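You operate a simulated robot arm through the tools that you are given. There is no shell and no other tool. Be economical: measure what you need, move in short steps, check, and stop when the job is done.

Carry out the task below with a simulated two-armed robot. There is one attempt and no reset: what you move stays moved.

## Task
Open the lower wall box, push its test button, reset the guard switch, switch COIL on and shut the door.
Fine: push the button once; leave the other switches as they are.

The check looks at the end state, three seconds after you hand in, the way a careful person would. Anything else that was tipped, shoved, dropped, spilled or broken makes it a failure.

## Robot
Two 6-joint arms with fingered hands on one trunk, on a base that drives. Base frame: it is fixed to the floor where the robot stands at the start and does not move with it; the origin is under the middle of the robot, x ahead of it, y to its left, z up. Readings come in m, rad, newtons and seconds.
The left shoulder is at the start at [0.05, 0.17, 0.881], the right one opposite. Each reaches about 0.93 m from its shoulder. Places, roughly: bench switch of the lower wall box [0.9, -0.2, 1.2]; coil switch of the lower wall box [0.8, -0.1, 1.2]; door of the lower wall box [0.8, -0.2, 1.3]; floor switch of the lower wall box [0.8, 0, 1.2]; guard switch of the lower wall box [0.8, -0.1, 1.4]; lift switch of the lower wall box [0.9, -0.2, 1.2]; locker switch of the lower wall box [0.8, 0, 1.2]; stand switch of the lower wall box [0.9, -0.3, 1.2]; test button of the lower wall box [0.9, -0.2, 1.4]. Payload 3.5 kg a hand.
The tool frame of a hand sits at the grasp point between the pads (the TCP): z along the fingers, y along the line on which they close. The tips reach 0.026 m beyond it. Largest opening 0.132 m; the body of the gripper starts 0.073 m behind the TCP. The gripper is a hand of 3 fingers: y runs from the thumb to the fingers, the wrist lies at [0, 0, -0.234] in the tool frame, and closing takes about 1.5 s.
Orientation is that of the tool frame in the base frame, as a unit quaternion [w, x, y, z]. With the fingers straight down and closing along the base's y, the tool's x points along the base's -x, its y along +y and its z along -z.

## Interface
- The arms move only by the tool servo_tool. It takes "left_moves", "right_moves" or both (then of equal length, played together; a hand with none holds still); each is a list of rows, each a list of 7 numbers: the shift along the base's x, y, z in m, then the turn, a rotation vector about the base's x, y, z in rad, then the opening, from 0 (shut) to 1 (fully open). In form: [[dx, dy, dz, rx, ry, rz, jaw], ...]. A call has 1 to 20 rows; each row is the pose to reach, as a shift and turn from the pose commanded when the call began. A row lasts 0.2 s, in which the tool goes at most 0.05 m and 0.15 rad; a call with a longer step from one row to the next is refused whole, and so is a gripper value outside its range. A pose out of reach is approached as far as the arm can. The call stops where the force on the tool passes 90 N (or 10 N more than at its start, if that is more) or the arm is blocked; 0.2 s more then pass. Each finger travels about 0.108 m/s and halts on what it meets, pressing with about 30 N; the grip force reading is that of the motor and also rises with nothing between the fingers. The clock runs only during rows and for 0.2 s after the last one: add rows that repeat a pose to give the fingers time. The reply holds the time, the measured pose of the TCP, the force on the tool along the base axes, the opening and the grip force, in the units named above and with some noise, with the torque about the TCP (base axes, N m) and any sound that the robot's microphone picked up.
- Cameras (640 x 400 px; columns grow to the right, rows downward): "scene" is now at [0.0481, -0.0265, 1.5146]; the picture's right is [-0.28, -0.96, 0.00], its down [-0.33, 0.10, -0.94] and it looks along [0.90, -0.26, -0.34] (base axes); focal length 285 px, centre (320, 200). "left" rides on the left gripper at [-0.062, 0.003, -0.092] in its tool frame; the picture's right is [-0.05, -1.00, 0.00], its down [0.83, -0.04, -0.56] and it looks along [0.55, -0.03, 0.83] (tool axes); focal length 230 px, centre (320, 200). "right" rides on the right gripper at [0.061, 0.003, -0.092] in its tool frame; the picture's right is [-0.05, 1.00, 0.00], its down [-0.83, -0.04, -0.55] and it looks along [-0.55, -0.03, 0.83] (tool axes); focal length 230 px, centre (320, 200). There is no depth. A picture from a camera that has moved, and an enlarged one, comes with that camera's place and axes in the base frame and with its lens.
- camera(camera): a new picture of that camera. No time passes.
- lift_body(by): slides the trunk up (or, below 0, down) by that many m; the arms and the scene camera ride with it, the base frame stays. It gives what a move gives, with no picture.
- steer(legs): drives the robot by 1 to 6 legs, each [ahead, left, turn to the left] in m, m and rad, along the robot's own axes; the way and the turn of a leg run together, so that a leg with both is an arc; at most 1.5 m and 3.142 rad a leg. The arms and the cameras ride along, it lands a little off, and it stops where it bumps. It gives what a move gives.
- hand_shape(shape, hand): the hand has 3 fingers and takes this shape, open, in about a second: jaw (thumb against the fingers, like two jaws); tri (thumb and two fingers); tip (a fingertip pinch); poke (one finger out to press); point (the index stretched); flat (the hand flat); cup (the hand cupped); fist (a fist). The gripper value then closes the fingers along that shape, each until it touches; the sizes above hold for jaw. It gives what a move gives, with no picture.
- head_to(pan, tilt): turns the head with the scene camera to pan (to the left, within 1.501 rad either way) and tilt (down, from -0.506 to 1.204), counted from straight ahead of the robot. It gives what a move gives.
- inspect(camera, box): a new picture of the part [left, top, right, bottom] of that camera's present view, enlarged. No time passes.
- close_job(): hands the job in; it is judged then, once.

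Work in short steps. Places have to be worked out from the pictures, the camera data and where the tool is seen: move nearer, look again, correct. Check each grasp and each placing, and mend what went wrong. You have 120 turns and 88 pictures in all, those below and enlarged ones among them. Open the grippers and draw the arms clear of the work before you hand the job in, unless the task says otherwise; then end with one line.

The tools are called after "Call:" by a JSON object that holds its "method" and its "body". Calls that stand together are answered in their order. servo_tool: Moves the arms, as the interface text tells. Its arguments: {"type":"object","properties":{"left_moves":{"type":"array","items":{"type":"array","items":{"type":"number"}}},"right_moves":{"type":"array","items":{"type":"array","items":{"type":"number"}}}},"required":[]} The other tools are called the same way: lift_body (by) slides the trunk up or down; hand_shape (shape, hand) gives the hand a shape; steer (legs) drives the base; head_to (pan, tilt) turns the head that bears the scene camera; camera (camera) takes a picture; inspect (camera, box) takes an enlarged picture of a part of a camera's view; close_job () hands the job in.

At the start:

```text
time_s: 0.0
left_ee_pos: [0.6611, 0.112, 0.9993]
left_ee_rot: [0.001, -0.001, 1.0, 0.001]
left_force: [-0.2, -0.2, 0.0]
left_torque: [0.03, 0.0, 0.02]
left_grip_width: 0.1322
left_finger_force: 0.0
left_shape: jaw
right_ee_pos: [0.4605, -0.3907, 0.999]
right_ee_rot: [0.002, 0.0, 1.0, -0.001]
right_force: [-0.5, 0.3, 0.3]
right_torque: [-0.05, -0.02, -0.01]
right_grip_width: 0.132
right_finger_force: 0.1
right_shape: jaw
trunk travel left (down, up): [-0.496, 0.214]
robot x, y, heading: [-0.0011, 0.0025, -0.002]
head pan, tilt: [-0.286, 0.351]
```

scene: 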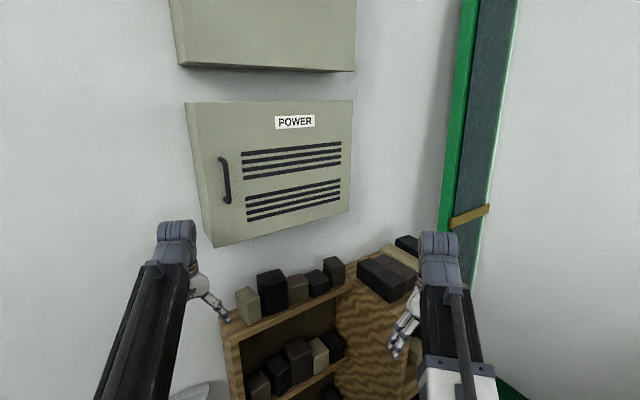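
right: 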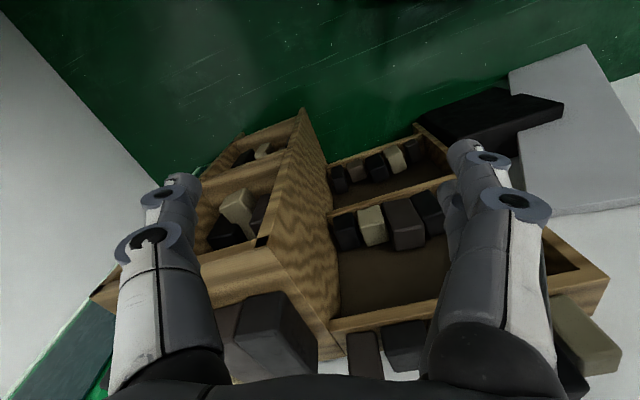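
left: 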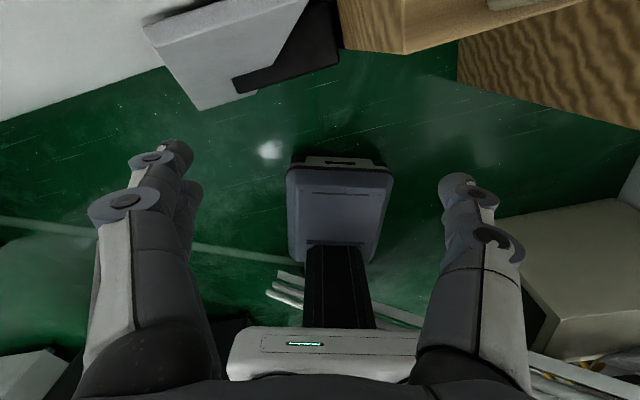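

The door's handle is on its left edge, so the hinge is on the right. I'll draw the left hand back from the box, then raise the trunk for reach and a second viewpoint.

Call:
{"method": "servo_tool", "body": {"left_moves": [[-0.05, 0, 0, 0, 0, 0, 1], [-0.1, 0.03, 0, 0, 0, 0, 1], [-0.15, 0.06, 0, 0, 0, 0, 1], [-0.2, 0.09, 0, 0, 0, 0, 1]]}}

Call:
{"method": "inspect", "body": {"camera": "scene", "box": [160, 80, 380, 260]}}

Call:
{"method": "lift_body", "body": {"by": 0.2}}

Call:
{"method": "camera", "body": {"camera": "scene"}}

```text
refused: row 2 steps farther than a row can; nothing moved
```

```text
2.22 times, centred on (270, 170) of scene
camera zoom: at [0.0481, -0.0265, 1.5146], right [-0.28, -0.96, 0.0], down [-0.33, 0.1, -0.94], along [0.9, -0.26, -0.34], focal length 633 px, centre (431, 267)
```

zoom: 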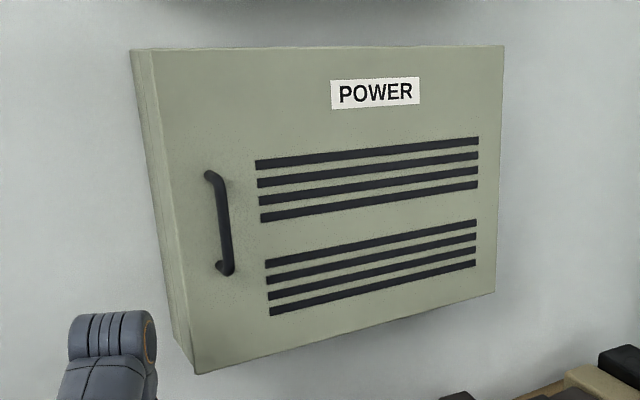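

```text
time_s: 2.2
left_ee_pos: [0.6604, 0.1109, 1.1999]
left_ee_rot: [0.0, 0.0, 1.0, 0.0]
left_force: [0.1, -0.4, 1.0]
left_torque: [-0.01, 0.02, -0.01]
left_grip_width: 0.132
left_finger_force: 0.0
left_shape: jaw
right_ee_pos: [0.4625, -0.3898, 1.199]
right_ee_rot: [0.002, 0.0, 1.0, -0.001]
right_force: [-0.1, -0.1, -0.3]
right_torque: [-0.04, -0.02, -0.01]
right_grip_width: 0.132
right_finger_force: 0.1
right_shape: jaw
trunk travel left (down, up): [-0.696, 0.014]
robot x, y, heading: [-0.0007, -0.0006, -0.002]
head pan, tilt: [-0.286, 0.351]
```

```text
83 pictures are left
camera scene: at [0.0482, -0.0265, 1.7145], right [-0.28, -0.96, 0.0], down [-0.33, 0.1, -0.94], along [0.9, -0.26, -0.34], focal length 285 px, centre (320, 200)
```

scene: 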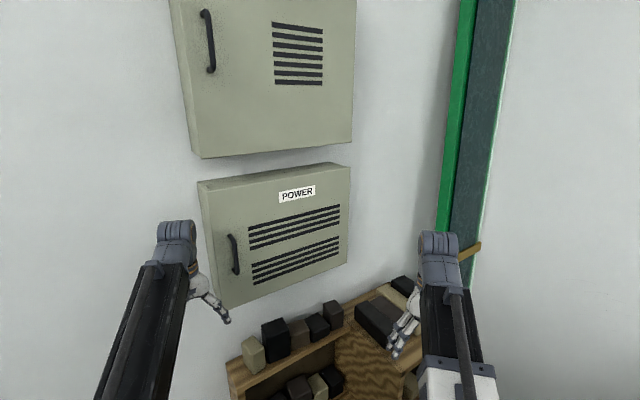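

Triangulating puts the door face from about (0.76, 0.05) on the left to (0.88, -0.38) on the right, z 1.14–1.50. The wall is yawed about -0.28. Next I'll check the floor and the surroundings before driving closer.

Call:
{"method": "head_to", "body": {"pan": -0.8, "tilt": 0.9}}

Call:
{"method": "camera", "body": {"camera": "scene"}}

Call:
{"method": "head_to", "body": {"pan": -0.1, "tilt": 1.1}}

Call:
{"method": "camera", "body": {"camera": "scene"}}

```text
time_s: 3.1
left_ee_pos: [0.6592, 0.1117, 1.2005]
left_ee_rot: [0.0, 0.0, 1.0, 0.0]
left_force: [0.7, 0.3, 0.4]
left_torque: [-0.02, 0.0, -0.01]
left_grip_width: 0.1319
left_finger_force: 0.1
left_shape: jaw
right_ee_pos: [0.4625, -0.3895, 1.1981]
right_ee_rot: [0.003, 0.0, 1.0, -0.001]
right_force: [0.0, 0.1, -0.8]
right_torque: [-0.01, 0.03, 0.01]
right_grip_width: 0.1321
right_finger_force: 0.0
right_shape: jaw
trunk travel left (down, up): [-0.696, 0.014]
robot x, y, heading: [-0.0019, -0.0003, -0.002]
head pan, tilt: [-0.799, 0.901]
```

```text
82 pictures are left
camera scene: at [0.0115, -0.0544, 1.667], right [-0.72, -0.7, 0.0], down [-0.55, 0.56, -0.62], along [0.43, -0.45, -0.78], focal length 285 px, centre (320, 200)
```

scene: 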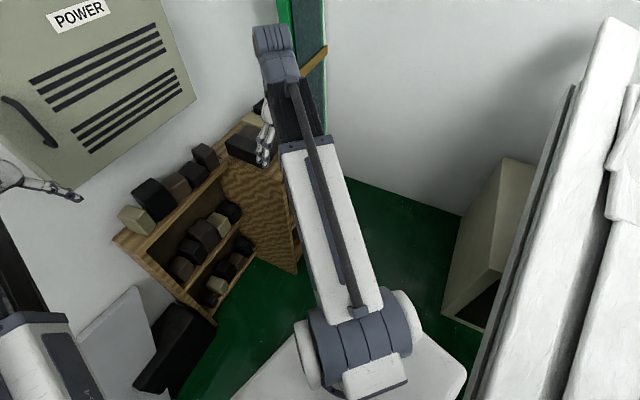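

```text
time_s: 4.2
left_ee_pos: [0.6598, 0.1129, 1.1998]
left_ee_rot: [0.0, 0.0, 1.0, -0.001]
left_force: [0.1, -0.1, -0.3]
left_torque: [-0.01, 0.01, 0.0]
left_grip_width: 0.1317
left_finger_force: 0.1
left_shape: jaw
right_ee_pos: [0.4626, -0.3897, 1.1996]
right_ee_rot: [0.002, 0.0, 1.0, -0.002]
right_force: [-0.2, 0.4, 0.0]
right_torque: [-0.02, 0.01, 0.0]
right_grip_width: 0.1319
right_finger_force: 0.0
right_shape: jaw
trunk travel left (down, up): [-0.696, 0.014]
robot x, y, heading: [-0.0015, -0.0019, 0.002]
head pan, tilt: [-0.099, 1.1]
```

```text
81 pictures are left
camera scene: at [0.0216, -0.0066, 1.6531], right [-0.1, -0.99, 0.0], down [-0.89, 0.09, -0.45], along [0.45, -0.05, -0.89], focal length 285 px, centre (320, 200)
```

scene: 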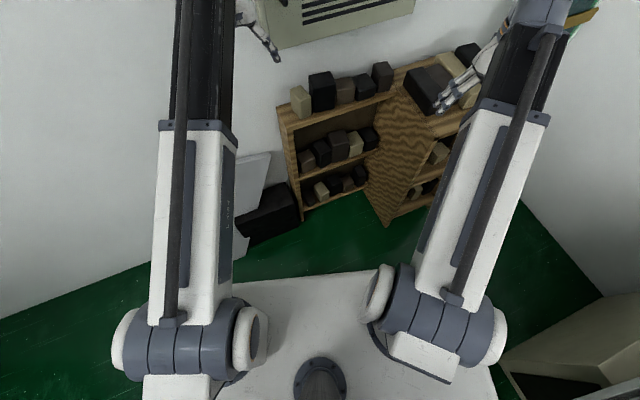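

Turning left by about 0.28 squares me to the wall, and there is clear floor ahead. I'll pull the left hand back first, then turn and shift ahead and right.

Call:
{"method": "servo_tool", "body": {"left_moves": [[-0.05, 0, 0, 0, 0, 0, 1], [-0.1, 0, 0, 0, 0, 0, 1], [-0.14, 0.02, 0, 0, 0, 0, 1], [-0.18, 0.04, 0, 0, 0, 0, 1], [-0.22, 0.06, 0, 0, 0, 0, 1], [-0.26, 0.08, 0, 0, 0, 0, 1]]}}

Call:
{"method": "steer", "body": {"legs": [[0, 0, 0.276], [0.08, -0.22, 0]]}}

Call:
{"method": "head_to", "body": {"pan": 0, "tilt": 0.45}}

Call:
{"method": "camera", "body": {"camera": "scene"}}

```text
time_s: 5.6
left_ee_pos: [0.4409, 0.1841, 1.1628]
left_ee_rot: [0.001, 0.001, 1.0, -0.001]
left_force: [0.1, -0.1, -0.1]
left_torque: [-0.04, 0.02, 0.03]
left_grip_width: 0.1319
left_finger_force: 0.0
left_shape: jaw
left hand out of reach, approached as far as the arm can: row 4, 5, 6
right_ee_pos: [0.4616, -0.3904, 1.1971]
right_ee_rot: [0.002, 0.0, 1.0, -0.001]
right_force: [0.1, 0.0, 0.0]
right_torque: [-0.04, 0.0, -0.01]
right_grip_width: 0.1319
right_finger_force: 0.2
right_shape: jaw
trunk travel left (down, up): [-0.696, 0.014]
robot x, y, heading: [0.0036, 0.0005, -0.004]
head pan, tilt: [-0.099, 1.1]
```

```text
time_s: 8.3
left_ee_pos: [0.5086, 0.1113, 1.163]
left_ee_rot: [0.002, -0.142, 0.99, 0.001]
left_force: [-0.4, 0.4, -0.3]
left_torque: [0.03, 0.0, 0.02]
left_grip_width: 0.132
left_finger_force: 0.0
left_shape: jaw
right_ee_pos: [0.6903, -0.4345, 1.197]
right_ee_rot: [0.002, -0.142, 0.99, -0.001]
right_force: [0.2, -0.1, 0.1]
right_torque: [0.03, 0.02, -0.03]
right_grip_width: 0.1319
right_finger_force: 0.0
right_shape: jaw
trunk travel left (down, up): [-0.696, 0.014]
robot x, y, heading: [0.1372, -0.1884, 0.283]
head pan, tilt: [-0.099, 1.1]
```

```text
time_s: 9.3
left_ee_pos: [0.5097, 0.1118, 1.1631]
left_ee_rot: [0.002, -0.141, 0.99, 0.0]
left_force: [0.7, 0.6, 0.0]
left_torque: [-0.03, -0.03, 0.01]
left_grip_width: 0.1317
left_finger_force: 0.1
left_shape: jaw
right_ee_pos: [0.6906, -0.4356, 1.1988]
right_ee_rot: [0.003, -0.142, 0.99, 0.0]
right_force: [-0.8, -0.6, 0.5]
right_torque: [-0.02, -0.02, -0.02]
right_grip_width: 0.1321
right_finger_force: 0.1
right_shape: jaw
trunk travel left (down, up): [-0.696, 0.014]
robot x, y, heading: [0.1346, -0.1904, 0.283]
head pan, tilt: [0.0, 0.45]
```

```text
80 pictures are left
camera scene: at [0.1858, -0.1754, 1.7052], right [0.28, -0.96, 0.0], down [-0.42, -0.12, -0.9], along [0.86, 0.25, -0.44], focal length 285 px, centre (320, 200)
```

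scene: 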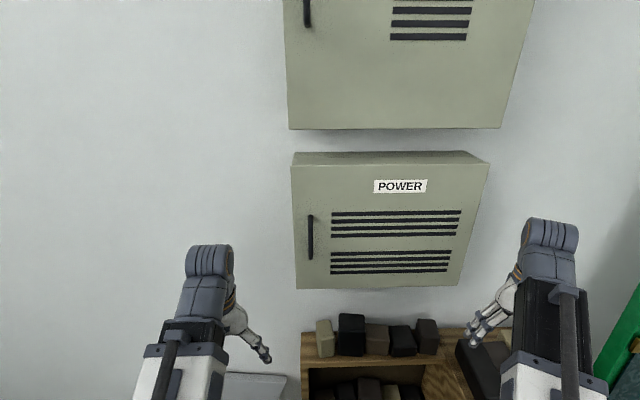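

I'm now square to the wall. The handle bar is at about (0.727, 0.005), z 1.28–1.38. I'll bring the right hand in front of it pointing forward, and move the left hand aside.

Call:
{"method": "servo_tool", "body": {"right_moves": [[-0.03, 0.01, 0.012, 0.04, -0.137, 0, 1], [-0.06, 0.03, 0.024, 0.08, -0.274, 0, 1], [-0.085, 0.065, 0.036, 0.119, -0.411, 0, 1], [-0.09, 0.105, 0.048, 0.159, -0.548, 0, 1], [-0.09, 0.145, 0.06, 0.199, -0.685, 0, 1], [-0.09, 0.185, 0.072, 0.239, -0.822, 0, 1], [-0.09, 0.225, 0.084, 0.279, -0.96, 0, 1], [-0.09, 0.265, 0.096, 0.319, -1.097, 0, 1], [-0.09, 0.305, 0.108, 0.358, -1.234, 0, 1], [-0.09, 0.345, 0.12, 0.398, -1.371, 0, 1], [-0.09, 0.385, 0.133, 0.438, -1.508, 0, 1], [-0.09, 0.403, 0.133, 0.438, -1.508, 0, 1]], "left_moves": [[0, 0.04, 0, 0, 0, 0, 1], [-0.01, 0.08, 0, 0, 0, 0, 1], [-0.02, 0.12, 0, 0, 0, 0, 1], [-0.03, 0.14, 0, 0, 0, 0, 1], [-0.03, 0.14, 0, 0, 0, 0, 1], [-0.03, 0.14, 0, 0, 0, 0, 1], [-0.03, 0.14, 0, 0, 0, 0, 1], [-0.03, 0.14, 0, 0, 0, 0, 1], [-0.03, 0.14, 0, 0, 0, 0, 1], [-0.03, 0.14, 0, 0, 0, 0, 1], [-0.03, 0.14, 0, 0, 0, 0, 1], [-0.03, 0.14, 0, 0, 0, 0, 1]]}}

Call:
{"method": "camera", "body": {"camera": "scene"}}

Call:
{"method": "camera", "body": {"camera": "right"}}

```text
time_s: 11.9
left_ee_pos: [0.4784, 0.251, 1.1618]
left_ee_rot: [0.002, -0.142, 0.99, 0.0]
left_force: [-0.5, -0.5, 0.1]
left_torque: [0.0, 0.01, 0.01]
left_grip_width: 0.1318
left_finger_force: 0.1
left_shape: jaw
right_ee_pos: [0.6495, 0.0608, 1.388]
right_ee_rot: [0.702, -0.1, 0.698, 0.099]
right_force: [-0.1, -0.6, -0.1]
right_torque: [-0.03, 0.0, -0.02]
right_grip_width: 0.1317
right_finger_force: 0.1
right_shape: jaw
right hand out of reach, approached as far as the arm can: row 2, 3, 4, 5, 6, 7, 8, 9, 10, 11, 12
trunk travel left (down, up): [-0.696, 0.014]
robot x, y, heading: [0.1396, -0.1901, 0.282]
head pan, tilt: [0.0, 0.45]
```

```text
79 pictures are left
camera scene: at [0.1856, -0.1754, 1.7053], right [0.28, -0.96, 0.0], down [-0.42, -0.12, -0.9], along [0.86, 0.25, -0.44], focal length 285 px, centre (320, 200)
```

scene: 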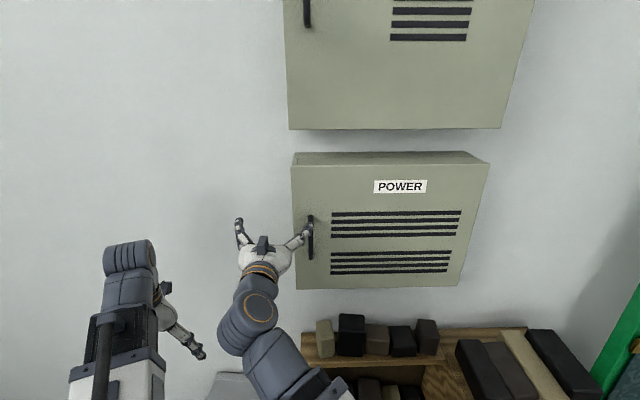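

```text
78 pictures are left
camera right: at [0.5609, 0.0397, 1.3247], right [-0.28, 0.96, 0.05], down [-0.53, -0.2, 0.83], along [0.8, 0.2, 0.56], focal length 230 px, centre (320, 200)
```

right: 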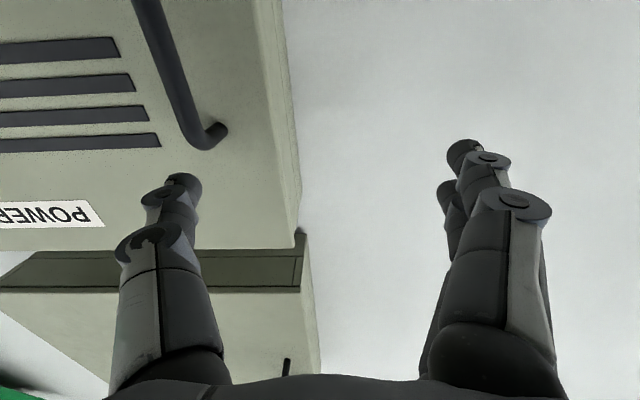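

The arm is folded too tightly at this range. I'll back the base off 0.2 m and look again.

Call:
{"method": "steer", "body": {"legs": [[-0.2, 0, 0]]}}

Call:
{"method": "camera", "body": {"camera": "scene"}}

```text
time_s: 13.6
left_ee_pos: [0.2969, 0.1999, 1.1612]
left_ee_rot: [0.002, -0.144, 0.99, 0.0]
left_force: [0.5, 0.1, -0.3]
left_torque: [0.04, 0.01, -0.01]
left_grip_width: 0.1321
left_finger_force: 0.0
left_shape: jaw
right_ee_pos: [0.4687, 0.0105, 1.3867]
right_ee_rot: [0.701, -0.1, 0.699, 0.099]
right_force: [0.0, -0.7, 0.1]
right_torque: [0.0, 0.0, 0.03]
right_grip_width: 0.132
right_finger_force: 0.0
right_shape: jaw
trunk travel left (down, up): [-0.696, 0.014]
robot x, y, heading: [-0.0418, -0.2405, 0.285]
head pan, tilt: [0.0, 0.45]
stopped in leg 1: the robot was blocked; the commanded pose is now the measured one
```

```text
77 pictures are left
camera scene: at [0.0064, -0.2261, 1.7052], right [0.28, -0.96, 0.0], down [-0.42, -0.12, -0.9], along [0.86, 0.25, -0.44], focal length 285 px, centre (320, 200)
```

scene: 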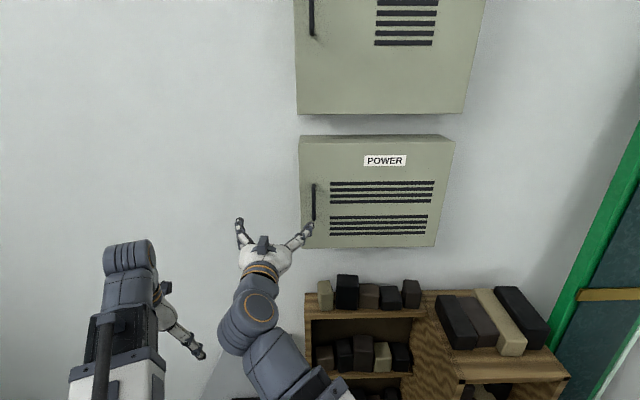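

The robot was stopped just short of 0.2 m by something behind it. I'll look there to make sure nothing was disturbed.

Call:
{"method": "head_to", "body": {"pan": -1.5, "tilt": 1.0}}

Call:
{"method": "camera", "body": {"camera": "scene"}}

Call:
{"method": "head_to", "body": {"pan": 1.5, "tilt": 1.0}}

Call:
{"method": "camera", "body": {"camera": "scene"}}

```text
time_s: 15.2
left_ee_pos: [0.297, 0.1997, 1.1622]
left_ee_rot: [0.001, -0.143, 0.99, 0.0]
left_force: [0.7, 0.8, 0.4]
left_torque: [-0.01, -0.04, 0.02]
left_grip_width: 0.1318
left_finger_force: 0.0
left_shape: jaw
right_ee_pos: [0.4687, 0.0102, 1.3873]
right_ee_rot: [0.701, -0.099, 0.699, 0.098]
right_force: [-0.5, -0.1, -0.2]
right_torque: [0.01, 0.01, -0.01]
right_grip_width: 0.1321
right_finger_force: 0.1
right_shape: jaw
trunk travel left (down, up): [-0.696, 0.014]
robot x, y, heading: [-0.0475, -0.2418, 0.287]
head pan, tilt: [-1.499, 1.0]
```

```text
76 pictures are left
camera scene: at [-0.0588, -0.3179, 1.6597], right [-0.94, -0.35, 0.0], down [-0.3, 0.79, -0.54], along [0.19, -0.51, -0.84], focal length 285 px, centre (320, 200)
```

scene: 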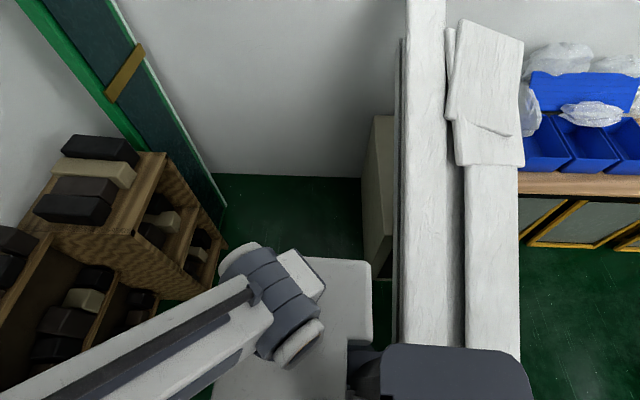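

```text
time_s: 17.8
left_ee_pos: [0.2968, 0.2003, 1.1614]
left_ee_rot: [0.002, -0.143, 0.99, 0.0]
left_force: [0.1, 0.6, 0.4]
left_torque: [-0.02, 0.0, -0.02]
left_grip_width: 0.132
left_finger_force: 0.1
left_shape: jaw
right_ee_pos: [0.4672, 0.0097, 1.3892]
right_ee_rot: [0.702, -0.1, 0.699, 0.099]
right_force: [0.5, -0.1, -0.6]
right_torque: [-0.01, -0.02, 0.0]
right_grip_width: 0.1319
right_finger_force: 0.0
right_shape: jaw
trunk travel left (down, up): [-0.696, 0.014]
robot x, y, heading: [-0.0439, -0.2414, 0.287]
head pan, tilt: [1.499, 1.0]
```

```text
75 pictures are left
camera scene: at [-0.0981, -0.1845, 1.6597], right [0.98, 0.21, 0.0], down [0.18, -0.82, -0.54], along [-0.12, 0.53, -0.84], focal length 285 px, centre (320, 200)
```

scene: 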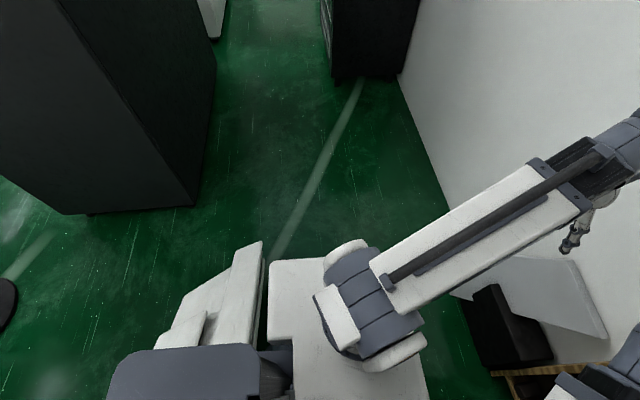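

A white fixture stands close behind the robot, and the base appears to have touched it lightly. I'll ease forward 3 cm off it, turn the head back and move the right hand in front of the handle.

Call:
{"method": "steer", "body": {"legs": [[0.03, 0, 0]]}}

Call:
{"method": "head_to", "body": {"pan": 0, "tilt": 0.4}}

Call:
{"method": "camera", "body": {"camera": "scene"}}

```text
time_s: 18.6
left_ee_pos: [0.3264, 0.2092, 1.1612]
left_ee_rot: [0.002, -0.143, 0.99, 0.0]
left_force: [-0.1, 0.3, -1.0]
left_torque: [0.0, 0.01, -0.02]
left_grip_width: 0.1321
left_finger_force: 0.1
left_shape: jaw
right_ee_pos: [0.4982, 0.0183, 1.3863]
right_ee_rot: [0.701, -0.1, 0.699, 0.099]
right_force: [0.0, 0.7, 0.2]
right_torque: [-0.01, 0.02, -0.01]
right_grip_width: 0.1317
right_finger_force: 0.0
right_shape: jaw
trunk travel left (down, up): [-0.696, 0.014]
robot x, y, heading: [-0.0137, -0.2355, 0.284]
head pan, tilt: [1.499, 1.0]
```

```text
time_s: 20.2
left_ee_pos: [0.325, 0.2091, 1.1613]
left_ee_rot: [0.003, -0.143, 0.99, 0.0]
left_force: [0.7, -0.4, 0.5]
left_torque: [-0.01, 0.0, 0.01]
left_grip_width: 0.1317
left_finger_force: 0.0
left_shape: jaw
right_ee_pos: [0.4965, 0.0187, 1.3876]
right_ee_rot: [0.701, -0.1, 0.699, 0.099]
right_force: [0.0, -0.2, 0.2]
right_torque: [0.02, 0.0, 0.0]
right_grip_width: 0.1315
right_finger_force: 0.1
right_shape: jaw
trunk travel left (down, up): [-0.696, 0.014]
robot x, y, heading: [-0.0134, -0.2301, 0.282]
head pan, tilt: [0.0, 0.4]
```

```text
74 pictures are left
camera scene: at [0.0343, -0.2179, 1.7099], right [0.28, -0.96, 0.0], down [-0.37, -0.11, -0.92], along [0.88, 0.26, -0.39], focal length 285 px, centre (320, 200)
```

scene: 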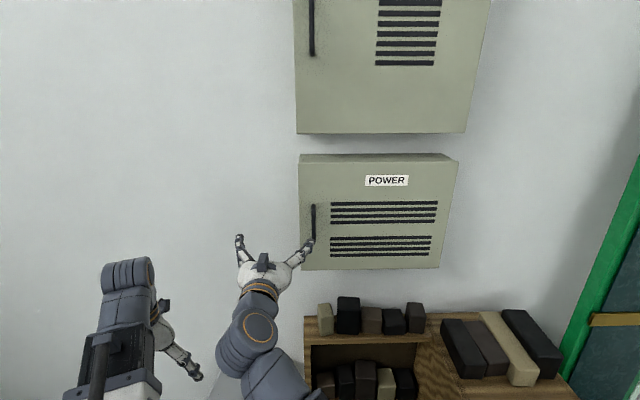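

The handle estimate still holds at about (0.728, 0.006, 1.33). Next is the pre-grasp pose, 0.1 m short of it.

Call:
{"method": "servo_tool", "body": {"right_moves": [[0.02, -0.02, -0.03, 0, 0, 0, 1], [0.05, -0.042, -0.058, 0, 0, 0, 1], [0.09, -0.044, -0.058, 0, 0, 0, 1], [0.134, -0.042, -0.058, 0, 0, 0, 1]]}}

Call:
{"method": "camera", "body": {"camera": "scene"}}

Call:
{"method": "camera", "body": {"camera": "right"}}

```text
time_s: 21.2
left_ee_pos: [0.3259, 0.2083, 1.162]
left_ee_rot: [0.002, -0.143, 0.99, 0.0]
left_force: [0.6, 0.2, 0.2]
left_torque: [-0.01, 0.01, 0.0]
left_grip_width: 0.132
left_finger_force: 0.1
left_shape: jaw
right_ee_pos: [0.6328, -0.0239, 1.3296]
right_ee_rot: [0.701, -0.1, 0.699, 0.099]
right_force: [-0.5, 0.1, 0.2]
right_torque: [-0.01, 0.03, 0.01]
right_grip_width: 0.1318
right_finger_force: 0.2
right_shape: jaw
right hand out of reach, approached as far as the arm can: row 1, 2
trunk travel left (down, up): [-0.696, 0.014]
robot x, y, heading: [-0.0156, -0.2331, 0.285]
head pan, tilt: [0.0, 0.4]
```

```text
73 pictures are left
camera scene: at [0.0351, -0.2177, 1.7099], right [0.28, -0.96, 0.0], down [-0.37, -0.11, -0.92], along [0.88, 0.26, -0.39], focal length 285 px, centre (320, 200)
```

scene: 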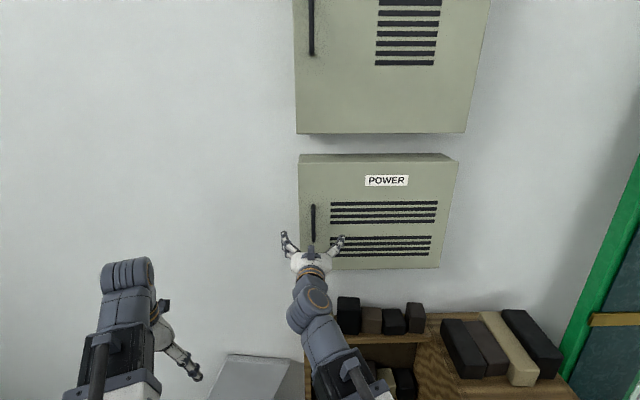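

```text
72 pictures are left
camera right: at [0.5438, -0.0442, 1.2666], right [-0.28, 0.96, 0.05], down [-0.52, -0.2, 0.83], along [0.81, 0.2, 0.56], focal length 230 px, centre (320, 200)
```

right: 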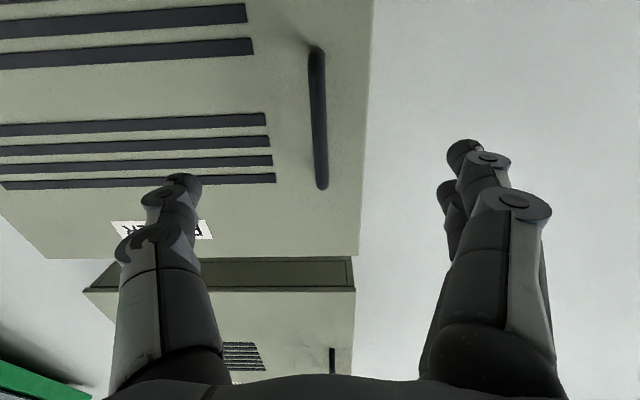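

The handle is centred between the fingers. I'll advance 0.09 m and close.

Call:
{"method": "servo_tool", "body": {"right_moves": [[0.03, 0.009, 0, 0, 0, 0, 1], [0.06, 0.0175, 0, 0, 0, 0, 1], [0.086, 0.025, 0, 0, 0, 0, 1], [0.086, 0.025, 0, 0, 0, 0, 0.5], [0.086, 0.025, 0, 0, 0, 0, 0], [0.086, 0.025, 0, 0, 0, 0, 0], [0.086, 0.025, 0, 0, 0, 0, 0], [0.086, 0.025, 0, 0, 0, 0, 0], [0.086, 0.025, 0, 0, 0, 0, 0]]}}

Call:
{"method": "camera", "body": {"camera": "right"}}

```text
time_s: 23.2
left_ee_pos: [0.3267, 0.2074, 1.1618]
left_ee_rot: [0.002, -0.143, 0.99, 0.001]
left_force: [-0.8, 0.4, 0.8]
left_torque: [0.03, -0.01, -0.02]
left_grip_width: 0.1318
left_finger_force: 0.1
left_shape: jaw
right_ee_pos: [0.7175, 0.0011, 1.3301]
right_ee_rot: [0.701, -0.099, 0.699, 0.099]
right_force: [2.4, -6.3, 0.9]
right_torque: [0.02, -0.04, 0.0]
right_grip_width: 0.0001
right_finger_force: 30.1
right_shape: jaw
trunk travel left (down, up): [-0.696, 0.014]
robot x, y, heading: [-0.0152, -0.2309, 0.284]
head pan, tilt: [0.0, 0.4]
```

```text
71 pictures are left
camera right: at [0.6298, -0.0213, 1.2678], right [-0.28, 0.96, 0.05], down [-0.52, -0.2, 0.83], along [0.81, 0.2, 0.56], focal length 230 px, centre (320, 200)
```

right: 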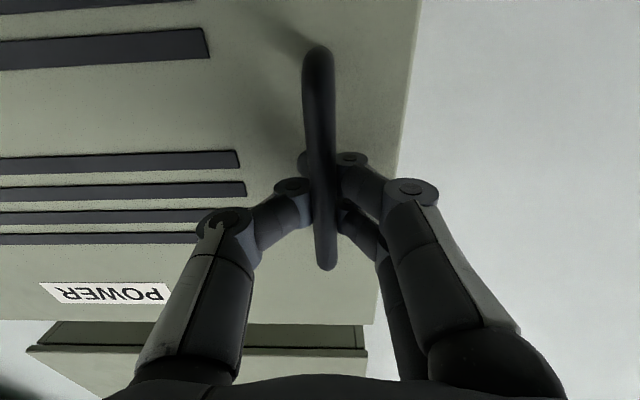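

The fingers are closed behind the bar. I'll pull along the hinge arc in small steps.

Call:
{"method": "servo_tool", "body": {"right_moves": [[-0.0185, -0.0075, 0, 0, 0, 0.05, 0], [-0.037, -0.017, 0, 0, 0, 0.1, 0], [-0.055, -0.027, 0, 0, 0, 0.15, 0], [-0.0726, -0.0383, 0, 0, 0, 0.2, 0], [-0.0895, -0.05, 0, 0, 0, 0.25, 0]]}}

Call:
{"method": "camera", "body": {"camera": "scene"}}

```text
time_s: 24.4
left_ee_pos: [0.3266, 0.2064, 1.1622]
left_ee_rot: [0.002, -0.143, 0.99, 0.001]
left_force: [0.0, -0.2, -1.3]
left_torque: [0.0, -0.03, 0.03]
left_grip_width: 0.1319
left_finger_force: 0.1
left_shape: jaw
right_ee_pos: [0.6289, -0.05, 1.3305]
right_ee_rot: [0.683, -0.186, 0.681, 0.185]
right_force: [10.4, -12.5, -3.2]
right_torque: [0.01, 0.01, 0.04]
right_grip_width: 0.0
right_finger_force: 30.3
right_shape: jaw
trunk travel left (down, up): [-0.696, 0.014]
robot x, y, heading: [-0.0147, -0.233, 0.284]
head pan, tilt: [0.0, 0.4]
```

```text
70 pictures are left
camera scene: at [0.0364, -0.2206, 1.7099], right [0.28, -0.96, 0.0], down [-0.37, -0.11, -0.92], along [0.88, 0.26, -0.39], focal length 285 px, centre (320, 200)
```

scene: 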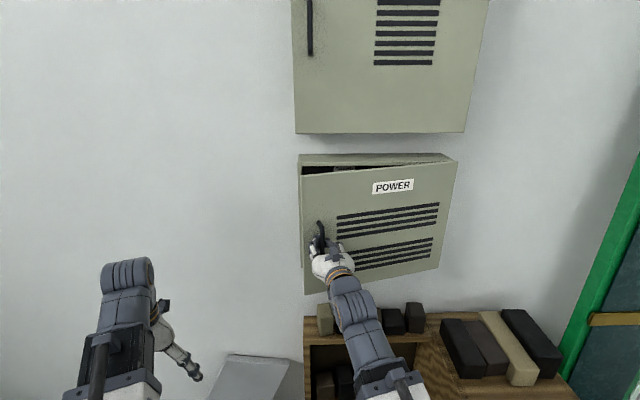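

The door follows the hand. I'll continue along the arc.

Call:
{"method": "servo_tool", "body": {"right_moves": [[-0.0162, -0.0127, 0, 0, 0, 0.05, 0], [-0.0315, -0.0262, 0, 0, 0, 0.1, 0], [-0.0467, -0.0403, 0, 0, 0, 0.15, 0], [-0.0607, -0.0553, 0, 0, 0, 0.2, 0], [-0.0743, -0.0707, 0, 0, 0, 0.25, 0]]}}

```text
time_s: 25.7
left_ee_pos: [0.3215, 0.212, 1.1618]
left_ee_rot: [0.003, -0.144, 0.99, 0.0]
left_force: [-0.7, -1.0, 0.2]
left_torque: [0.0, -0.02, 0.01]
left_grip_width: 0.1317
left_finger_force: 0.2
left_shape: jaw
right_ee_pos: [0.6095, -0.0779, 1.352]
right_ee_rot: [0.638, -0.289, 0.657, 0.28]
right_force: [-22.4, 21.4, -25.6]
right_torque: [-0.15, -0.14, -0.5]
right_grip_width: 0.0003
right_finger_force: 30.0
right_shape: jaw
right hand out of reach, approached as far as the arm can: row 1, 2, 3, 4, 5
trunk travel left (down, up): [-0.696, 0.014]
robot x, y, heading: [-0.0141, -0.2331, 0.29]
head pan, tilt: [0.0, 0.4]
stopped in row 5 (right hand): the force on the tool passed its limit at 91 N (the readings are from after the stop); the commanded pose is now the measured one
```

The arm is at its fold limit with the door about 0.3 rad open. I'll release the handle and look.

Call:
{"method": "servo_tool", "body": {"right_moves": [[0, 0, 0, 0, 0, 0, 0.5], [0, 0, 0, 0, 0, 0, 1], [0, 0, 0, 0, 0, 0, 1], [0, 0, 0, 0, 0, 0, 1], [0, 0, 0, 0, 0, 0, 1]]}}

Call:
{"method": "camera", "body": {"camera": "scene"}}

Call:
{"method": "camera", "body": {"camera": "right"}}

```text
time_s: 26.9
left_ee_pos: [0.3236, 0.2091, 1.1606]
left_ee_rot: [0.002, -0.144, 0.99, 0.0]
left_force: [0.1, -0.2, -0.7]
left_torque: [-0.03, 0.01, -0.01]
left_grip_width: 0.1321
left_finger_force: 0.0
left_shape: jaw
right_ee_pos: [0.6161, -0.0851, 1.3553]
right_ee_rot: [0.643, -0.283, 0.656, 0.276]
right_force: [-0.4, -0.1, -0.2]
right_torque: [-0.01, -0.01, 0.01]
right_grip_width: 0.1317
right_finger_force: 0.1
right_shape: jaw
trunk travel left (down, up): [-0.696, 0.014]
robot x, y, heading: [-0.0154, -0.2332, 0.285]
head pan, tilt: [0.0, 0.4]
```

```text
69 pictures are left
camera scene: at [0.0338, -0.2172, 1.71], right [0.28, -0.96, 0.0], down [-0.37, -0.11, -0.92], along [0.88, 0.26, -0.39], focal length 285 px, centre (320, 200)
```

scene: 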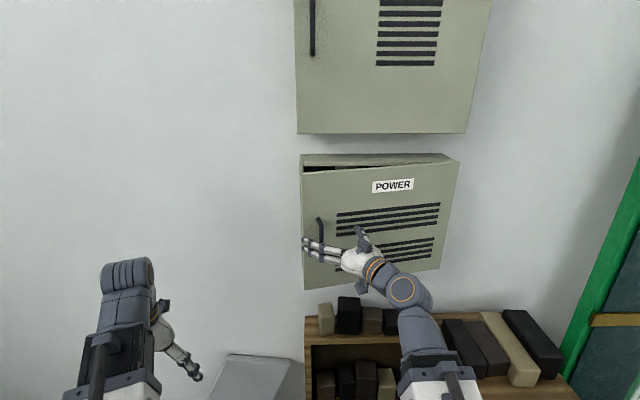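

```text
68 pictures are left
camera right: at [0.5514, -0.15, 1.2947], right [-0.72, 0.69, 0.05], down [-0.34, -0.42, 0.84], along [0.6, 0.59, 0.54], focal length 230 px, centre (320, 200)
```

right: 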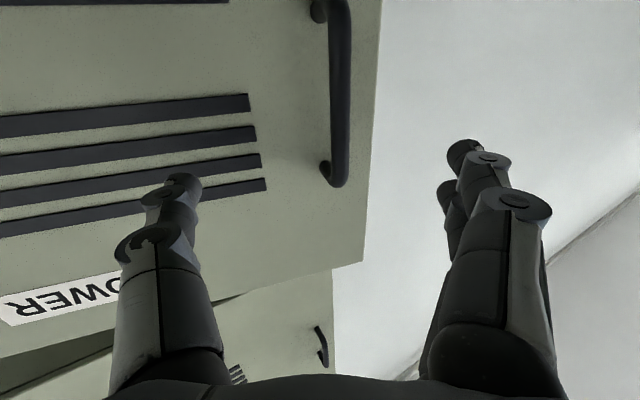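

The handle is about 2 cm clear of the fingertips. I'll swing the right hand away to the right, turning it to point down, out of the door's sweep.

Call:
{"method": "servo_tool", "body": {"right_moves": [[-0.01, -0.02, 0, -0.104, 0.098, 0, 1], [-0.015, -0.055, 0, -0.207, 0.196, 0, 1], [-0.02, -0.09, -0.005, -0.311, 0.295, 0, 1], [-0.025, -0.125, -0.01, -0.415, 0.393, 0, 1], [-0.03, -0.16, -0.015, -0.518, 0.491, 0, 1], [-0.03, -0.195, -0.02, -0.622, 0.589, 0, 1], [-0.035, -0.23, -0.03, -0.725, 0.687, 0, 1], [-0.04, -0.265, -0.04, -0.829, 0.785, 0, 1], [-0.045, -0.3, -0.05, -0.933, 0.884, 0, 1], [-0.05, -0.335, -0.06, -1.036, 0.982, 0, 1], [-0.05, -0.37, -0.07, -1.14, 1.08, 0, 1]]}}

Call:
{"method": "camera", "body": {"camera": "scene"}}

```text
time_s: 29.3
left_ee_pos: [0.3243, 0.2091, 1.1613]
left_ee_rot: [0.002, -0.144, 0.99, 0.0]
left_force: [-0.5, 0.1, 0.2]
left_torque: [0.0, 0.01, -0.01]
left_grip_width: 0.1319
left_finger_force: 0.0
left_shape: jaw
right_ee_pos: [0.5965, -0.4601, 1.2301]
right_ee_rot: [0.003, -0.396, 0.918, -0.011]
right_force: [-0.4, -0.2, 0.6]
right_torque: [0.02, 0.01, -0.01]
right_grip_width: 0.132
right_finger_force: 0.0
right_shape: jaw
right hand out of reach, approached as far as the arm can: row 10, 11
trunk travel left (down, up): [-0.696, 0.014]
robot x, y, heading: [-0.0158, -0.2335, 0.288]
head pan, tilt: [0.0, 0.4]
```

```text
67 pictures are left
camera scene: at [0.0337, -0.2177, 1.71], right [0.28, -0.96, 0.0], down [-0.37, -0.11, -0.92], along [0.88, 0.26, -0.39], focal length 285 px, centre (320, 200)
```

scene: 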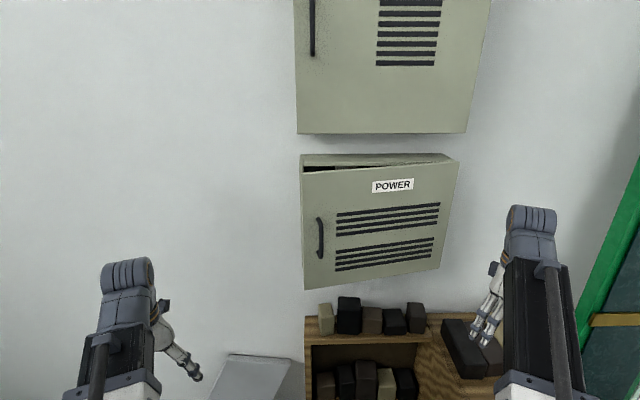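

The door settled at about 0.2 rad, leaving a 9 cm gap at its left edge. I'll bring the left hand, closed and pointing forward-right, up to that gap.

Call:
{"method": "servo_tool", "body": {"left_moves": [[0.02, 0, 0.005, 0, 0, -0.147, 0.5], [0.04, 0, 0.01, 0, 0, -0.294, 0], [0.06, 0, 0.015, 0, 0, -0.441, 0], [0.08, 0, 0.02, 0, 0, -0.588, 0], [0.1, 0, 0.025, 0, 0, -0.735, 0], [0.12, 0, 0.03, 0, 0, -0.883, 0]]}}

Call:
{"method": "servo_tool", "body": {"left_moves": [[0.018, -0.01, 0.01, -0.081, -0.118, 0, 0], [0.036, -0.02, 0.02, -0.161, -0.236, 0, 0], [0.055, -0.03, 0.03, -0.242, -0.353, 0, 0], [0.073, -0.04, 0.04, -0.323, -0.471, 0, 0], [0.091, -0.05, 0.05, -0.404, -0.589, 0, 0], [0.109, -0.06, 0.06, -0.484, -0.707, 0, 0], [0.127, -0.07, 0.065, -0.565, -0.825, 0, 0], [0.145, -0.08, 0.07, -0.646, -0.943, 0, 0], [0.164, -0.09, 0.075, -0.727, -1.06, 0, 0], [0.182, -0.1, 0.08, -0.807, -1.178, 0, 0], [0.2, -0.11, 0.09, -0.888, -1.296, 0, 0]]}}

Call:
{"method": "camera", "body": {"camera": "scene"}}

Call:
{"method": "camera", "body": {"camera": "left"}}

```text
time_s: 30.7
left_ee_pos: [0.4435, 0.2102, 1.1909]
left_ee_rot: [0.001, 0.294, 0.956, 0.0]
left_force: [-0.3, 0.0, -0.6]
left_torque: [-0.01, 0.0, -0.01]
left_grip_width: 0.0003
left_finger_force: 30.0
left_shape: jaw
right_ee_pos: [0.5966, -0.459, 1.2315]
right_ee_rot: [0.003, -0.397, 0.918, -0.011]
right_force: [0.0, -0.1, -0.5]
right_torque: [0.02, -0.04, -0.02]
right_grip_width: 0.132
right_finger_force: 0.1
right_shape: jaw
trunk travel left (down, up): [-0.696, 0.014]
robot x, y, heading: [-0.0175, -0.2314, 0.288]
head pan, tilt: [0.0, 0.4]
```

```text
time_s: 33.1
left_ee_pos: [0.6455, 0.0993, 1.2813]
left_ee_rot: [0.677, 0.206, 0.674, -0.211]
left_force: [-0.9, 0.6, 0.4]
left_torque: [-0.01, -0.01, 0.04]
left_grip_width: 0.0
left_finger_force: 29.9
left_shape: jaw
right_ee_pos: [0.5969, -0.4595, 1.2303]
right_ee_rot: [0.003, -0.396, 0.918, -0.011]
right_force: [0.0, -0.1, 0.2]
right_torque: [0.01, 0.02, -0.02]
right_grip_width: 0.1319
right_finger_force: 0.1
right_shape: jaw
trunk travel left (down, up): [-0.696, 0.014]
robot x, y, heading: [-0.0146, -0.2322, 0.289]
head pan, tilt: [0.0, 0.4]
```

```text
66 pictures are left
camera scene: at [0.034, -0.2173, 1.71], right [0.28, -0.96, 0.0], down [-0.37, -0.11, -0.92], along [0.88, 0.26, -0.39], focal length 285 px, centre (320, 200)
```

scene: 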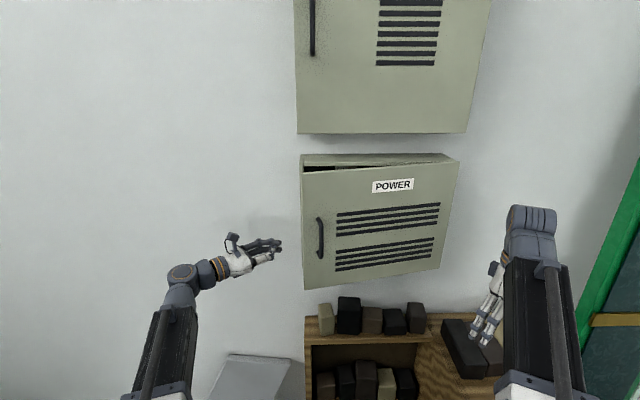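

```text
65 pictures are left
camera left: at [0.5715, 0.1543, 1.3426], right [-0.56, -0.82, 0.06], down [-0.48, 0.27, -0.83], along [0.67, -0.5, -0.55], focal length 230 px, centre (320, 200)
```

left: 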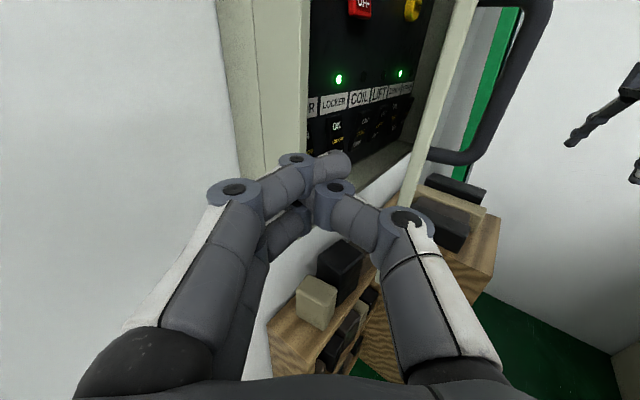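

The gap shows clearly, with the panel behind it. One extended finger will fit better, so I'll switch the left hand to poke and check.

Call:
{"method": "hand_shape", "body": {"shape": "poke", "hand": "left"}}

Call:
{"method": "camera", "body": {"camera": "left"}}

Call:
{"method": "inspect", "body": {"camera": "scene", "box": [200, 140, 360, 300]}}

```text
time_s: 34.0
left_ee_pos: [0.6445, 0.0999, 1.2807]
left_ee_rot: [0.676, 0.207, 0.675, -0.213]
left_force: [0.5, -0.7, -0.2]
left_torque: [0.04, 0.03, -0.03]
left_grip_width: 0.0
left_finger_force: 0.1
left_shape: poke
right_ee_pos: [0.5961, -0.4592, 1.2309]
right_ee_rot: [0.004, -0.396, 0.918, -0.012]
right_force: [-0.9, 0.0, -0.3]
right_torque: [-0.01, -0.03, 0.02]
right_grip_width: 0.1318
right_finger_force: 0.2
right_shape: jaw
trunk travel left (down, up): [-0.696, 0.014]
robot x, y, heading: [-0.0159, -0.231, 0.292]
head pan, tilt: [0.0, 0.4]
```

```text
64 pictures are left
camera left: at [0.5711, 0.154, 1.3426], right [-0.56, -0.82, 0.06], down [-0.48, 0.27, -0.83], along [0.67, -0.5, -0.55], focal length 230 px, centre (320, 200)
```

left: 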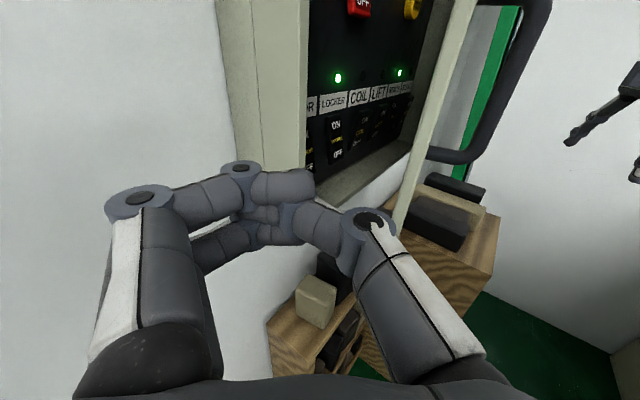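

```text
2.50 times, centred on (280, 220) of scene
camera zoom: at [0.0337, -0.2172, 1.71], right [0.28, -0.96, 0.0], down [-0.37, -0.11, -0.92], along [0.88, 0.26, -0.39], focal length 712 px, centre (420, 150)
```

zoom: 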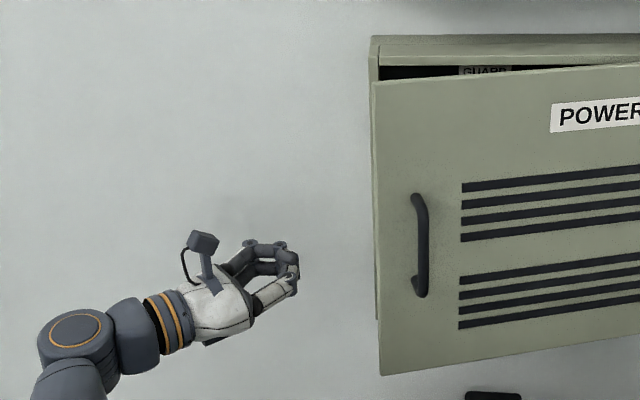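

Poke looks too curled to hook the door. I'll try "point".

Call:
{"method": "hand_shape", "body": {"shape": "point", "hand": "left"}}

Call:
{"method": "camera", "body": {"camera": "left"}}

Call:
{"method": "inspect", "body": {"camera": "scene", "box": [200, 140, 360, 300]}}

```text
time_s: 34.9
left_ee_pos: [0.6444, 0.0995, 1.2813]
left_ee_rot: [0.676, 0.206, 0.675, -0.212]
left_force: [0.6, 0.4, 0.6]
left_torque: [-0.01, 0.0, -0.01]
left_grip_width: 0.0001
left_finger_force: 0.1
left_shape: point
right_ee_pos: [0.5959, -0.4598, 1.2314]
right_ee_rot: [0.003, -0.397, 0.918, -0.011]
right_force: [0.3, 0.2, -0.1]
right_torque: [0.03, 0.02, 0.0]
right_grip_width: 0.1318
right_finger_force: 0.2
right_shape: jaw
trunk travel left (down, up): [-0.696, 0.014]
robot x, y, heading: [-0.0137, -0.2317, 0.288]
head pan, tilt: [0.0, 0.4]
```

```text
62 pictures are left
camera left: at [0.5711, 0.154, 1.3426], right [-0.56, -0.82, 0.06], down [-0.48, 0.27, -0.83], along [0.67, -0.5, -0.55], focal length 230 px, centre (320, 200)
```

left: 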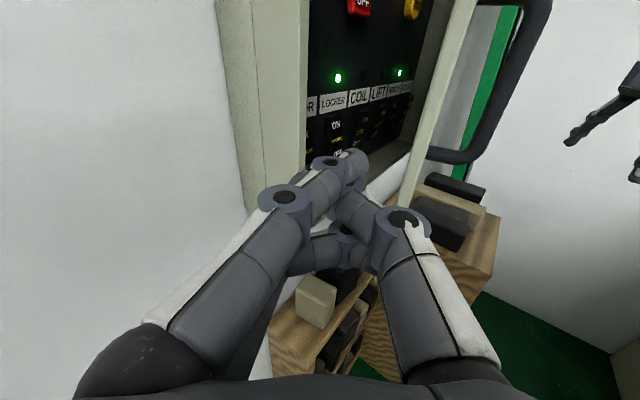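

```text
2.50 times, centred on (280, 220) of scene
camera zoom: at [0.0337, -0.2173, 1.71], right [0.28, -0.96, 0.0], down [-0.37, -0.11, -0.92], along [0.88, 0.26, -0.39], focal length 712 px, centre (420, 150)
```

zoom: 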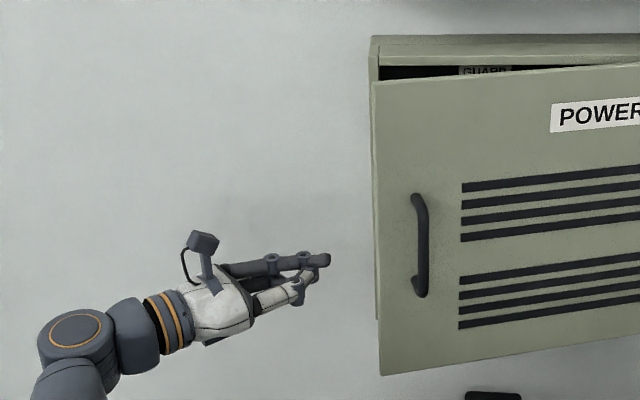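

Point gives a usable index finger. I'll slip it through the middle of the gap.

Call:
{"method": "servo_tool", "body": {"left_moves": [[0.025, -0.012, 0, 0, 0, 0, 0], [0.045, -0.028, 0, 0, 0, 0, 0], [0.065, -0.055, 0, 0, 0, 0, 0], [0.08, -0.08, 0, 0, 0, 0, 0]]}}

Call:
{"method": "camera", "body": {"camera": "left"}}

Call:
{"method": "inspect", "body": {"camera": "scene", "box": [200, 140, 360, 300]}}

```text
time_s: 35.9
left_ee_pos: [0.7258, 0.0182, 1.281]
left_ee_rot: [0.676, 0.206, 0.675, -0.211]
left_force: [0.0, -1.0, -0.6]
left_torque: [0.0, 0.04, 0.0]
left_grip_width: 0.0002
left_finger_force: 0.1
left_shape: point
right_ee_pos: [0.5964, -0.4599, 1.2308]
right_ee_rot: [0.003, -0.397, 0.918, -0.011]
right_force: [0.3, 0.3, 0.4]
right_torque: [0.02, -0.02, 0.02]
right_grip_width: 0.1318
right_finger_force: 0.0
right_shape: jaw
trunk travel left (down, up): [-0.696, 0.014]
robot x, y, heading: [-0.0161, -0.2328, 0.285]
head pan, tilt: [0.0, 0.4]
```

```text
60 pictures are left
camera left: at [0.6516, 0.0731, 1.3436], right [-0.56, -0.82, 0.06], down [-0.48, 0.27, -0.83], along [0.67, -0.5, -0.55], focal length 230 px, centre (320, 200)
```

left: 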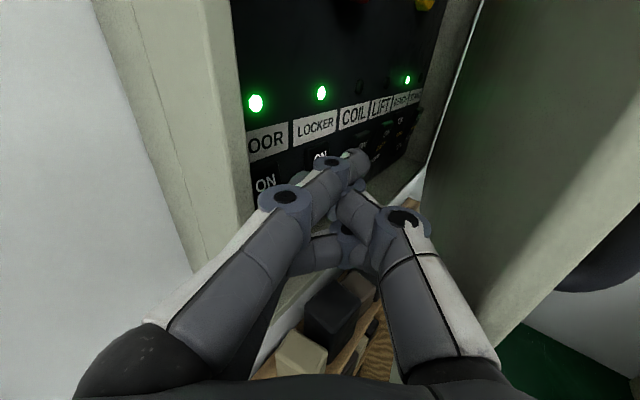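

```text
2.50 times, centred on (280, 220) of scene
camera zoom: at [0.0339, -0.2175, 1.7099], right [0.28, -0.96, 0.0], down [-0.37, -0.11, -0.92], along [0.88, 0.26, -0.39], focal length 712 px, centre (420, 150)
```

zoom: 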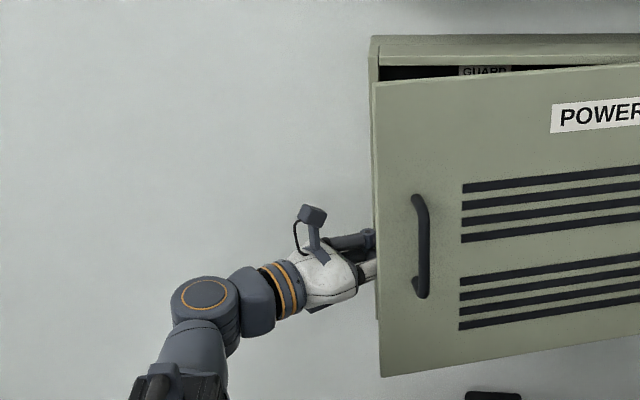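

The finger is hooked inside the door edge. I'll pull the door towards me along its arc, yawing the hand to the right as it goes.

Call:
{"method": "servo_tool", "body": {"left_moves": [[-0.026, -0.018, 0, 0, 0, -0.08, 0], [-0.048, -0.04, 0, 0, 0, -0.2, 0], [-0.086, -0.068, 0, 0, 0, -0.3, 0], [-0.122, -0.09, 0, 0, 0, -0.45, 0], [-0.153, -0.128, 0, 0, 0, -0.6, 0]]}}

Call:
{"method": "camera", "body": {"camera": "scene"}}

Call:
{"method": "camera", "body": {"camera": "left"}}

```text
time_s: 37.1
left_ee_pos: [0.5698, -0.1099, 1.2806]
left_ee_rot: [0.584, 0.397, 0.584, -0.402]
left_force: [0.3, -0.8, 0.3]
left_torque: [-0.01, -0.02, 0.01]
left_grip_width: 0.0
left_finger_force: 0.1
left_shape: point
right_ee_pos: [0.5958, -0.4595, 1.2304]
right_ee_rot: [0.002, -0.397, 0.918, -0.011]
right_force: [0.3, -0.3, -0.3]
right_torque: [0.0, 0.0, -0.02]
right_grip_width: 0.1318
right_finger_force: 0.3
right_shape: jaw
trunk travel left (down, up): [-0.696, 0.014]
robot x, y, heading: [-0.0195, -0.2325, 0.282]
head pan, tilt: [0.0, 0.4]
```

```text
58 pictures are left
camera scene: at [0.0336, -0.2178, 1.71], right [0.28, -0.96, 0.0], down [-0.37, -0.11, -0.92], along [0.88, 0.26, -0.39], focal length 285 px, centre (320, 200)
```

scene: 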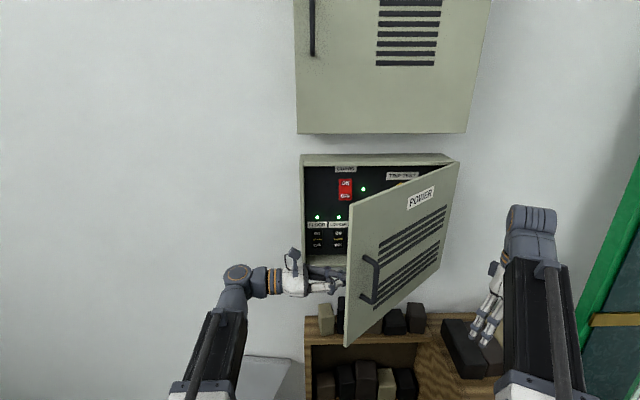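

```text
57 pictures are left
camera left: at [0.5409, -0.0225, 1.3421], right [-0.93, -0.36, 0.06], down [-0.24, 0.5, -0.83], along [0.27, -0.79, -0.55], focal length 230 px, centre (320, 200)
```

left: 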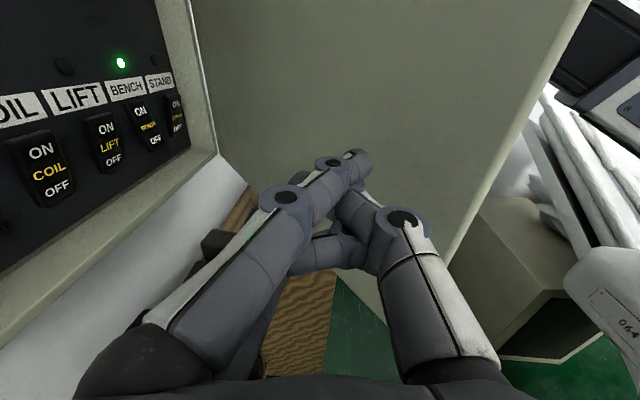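

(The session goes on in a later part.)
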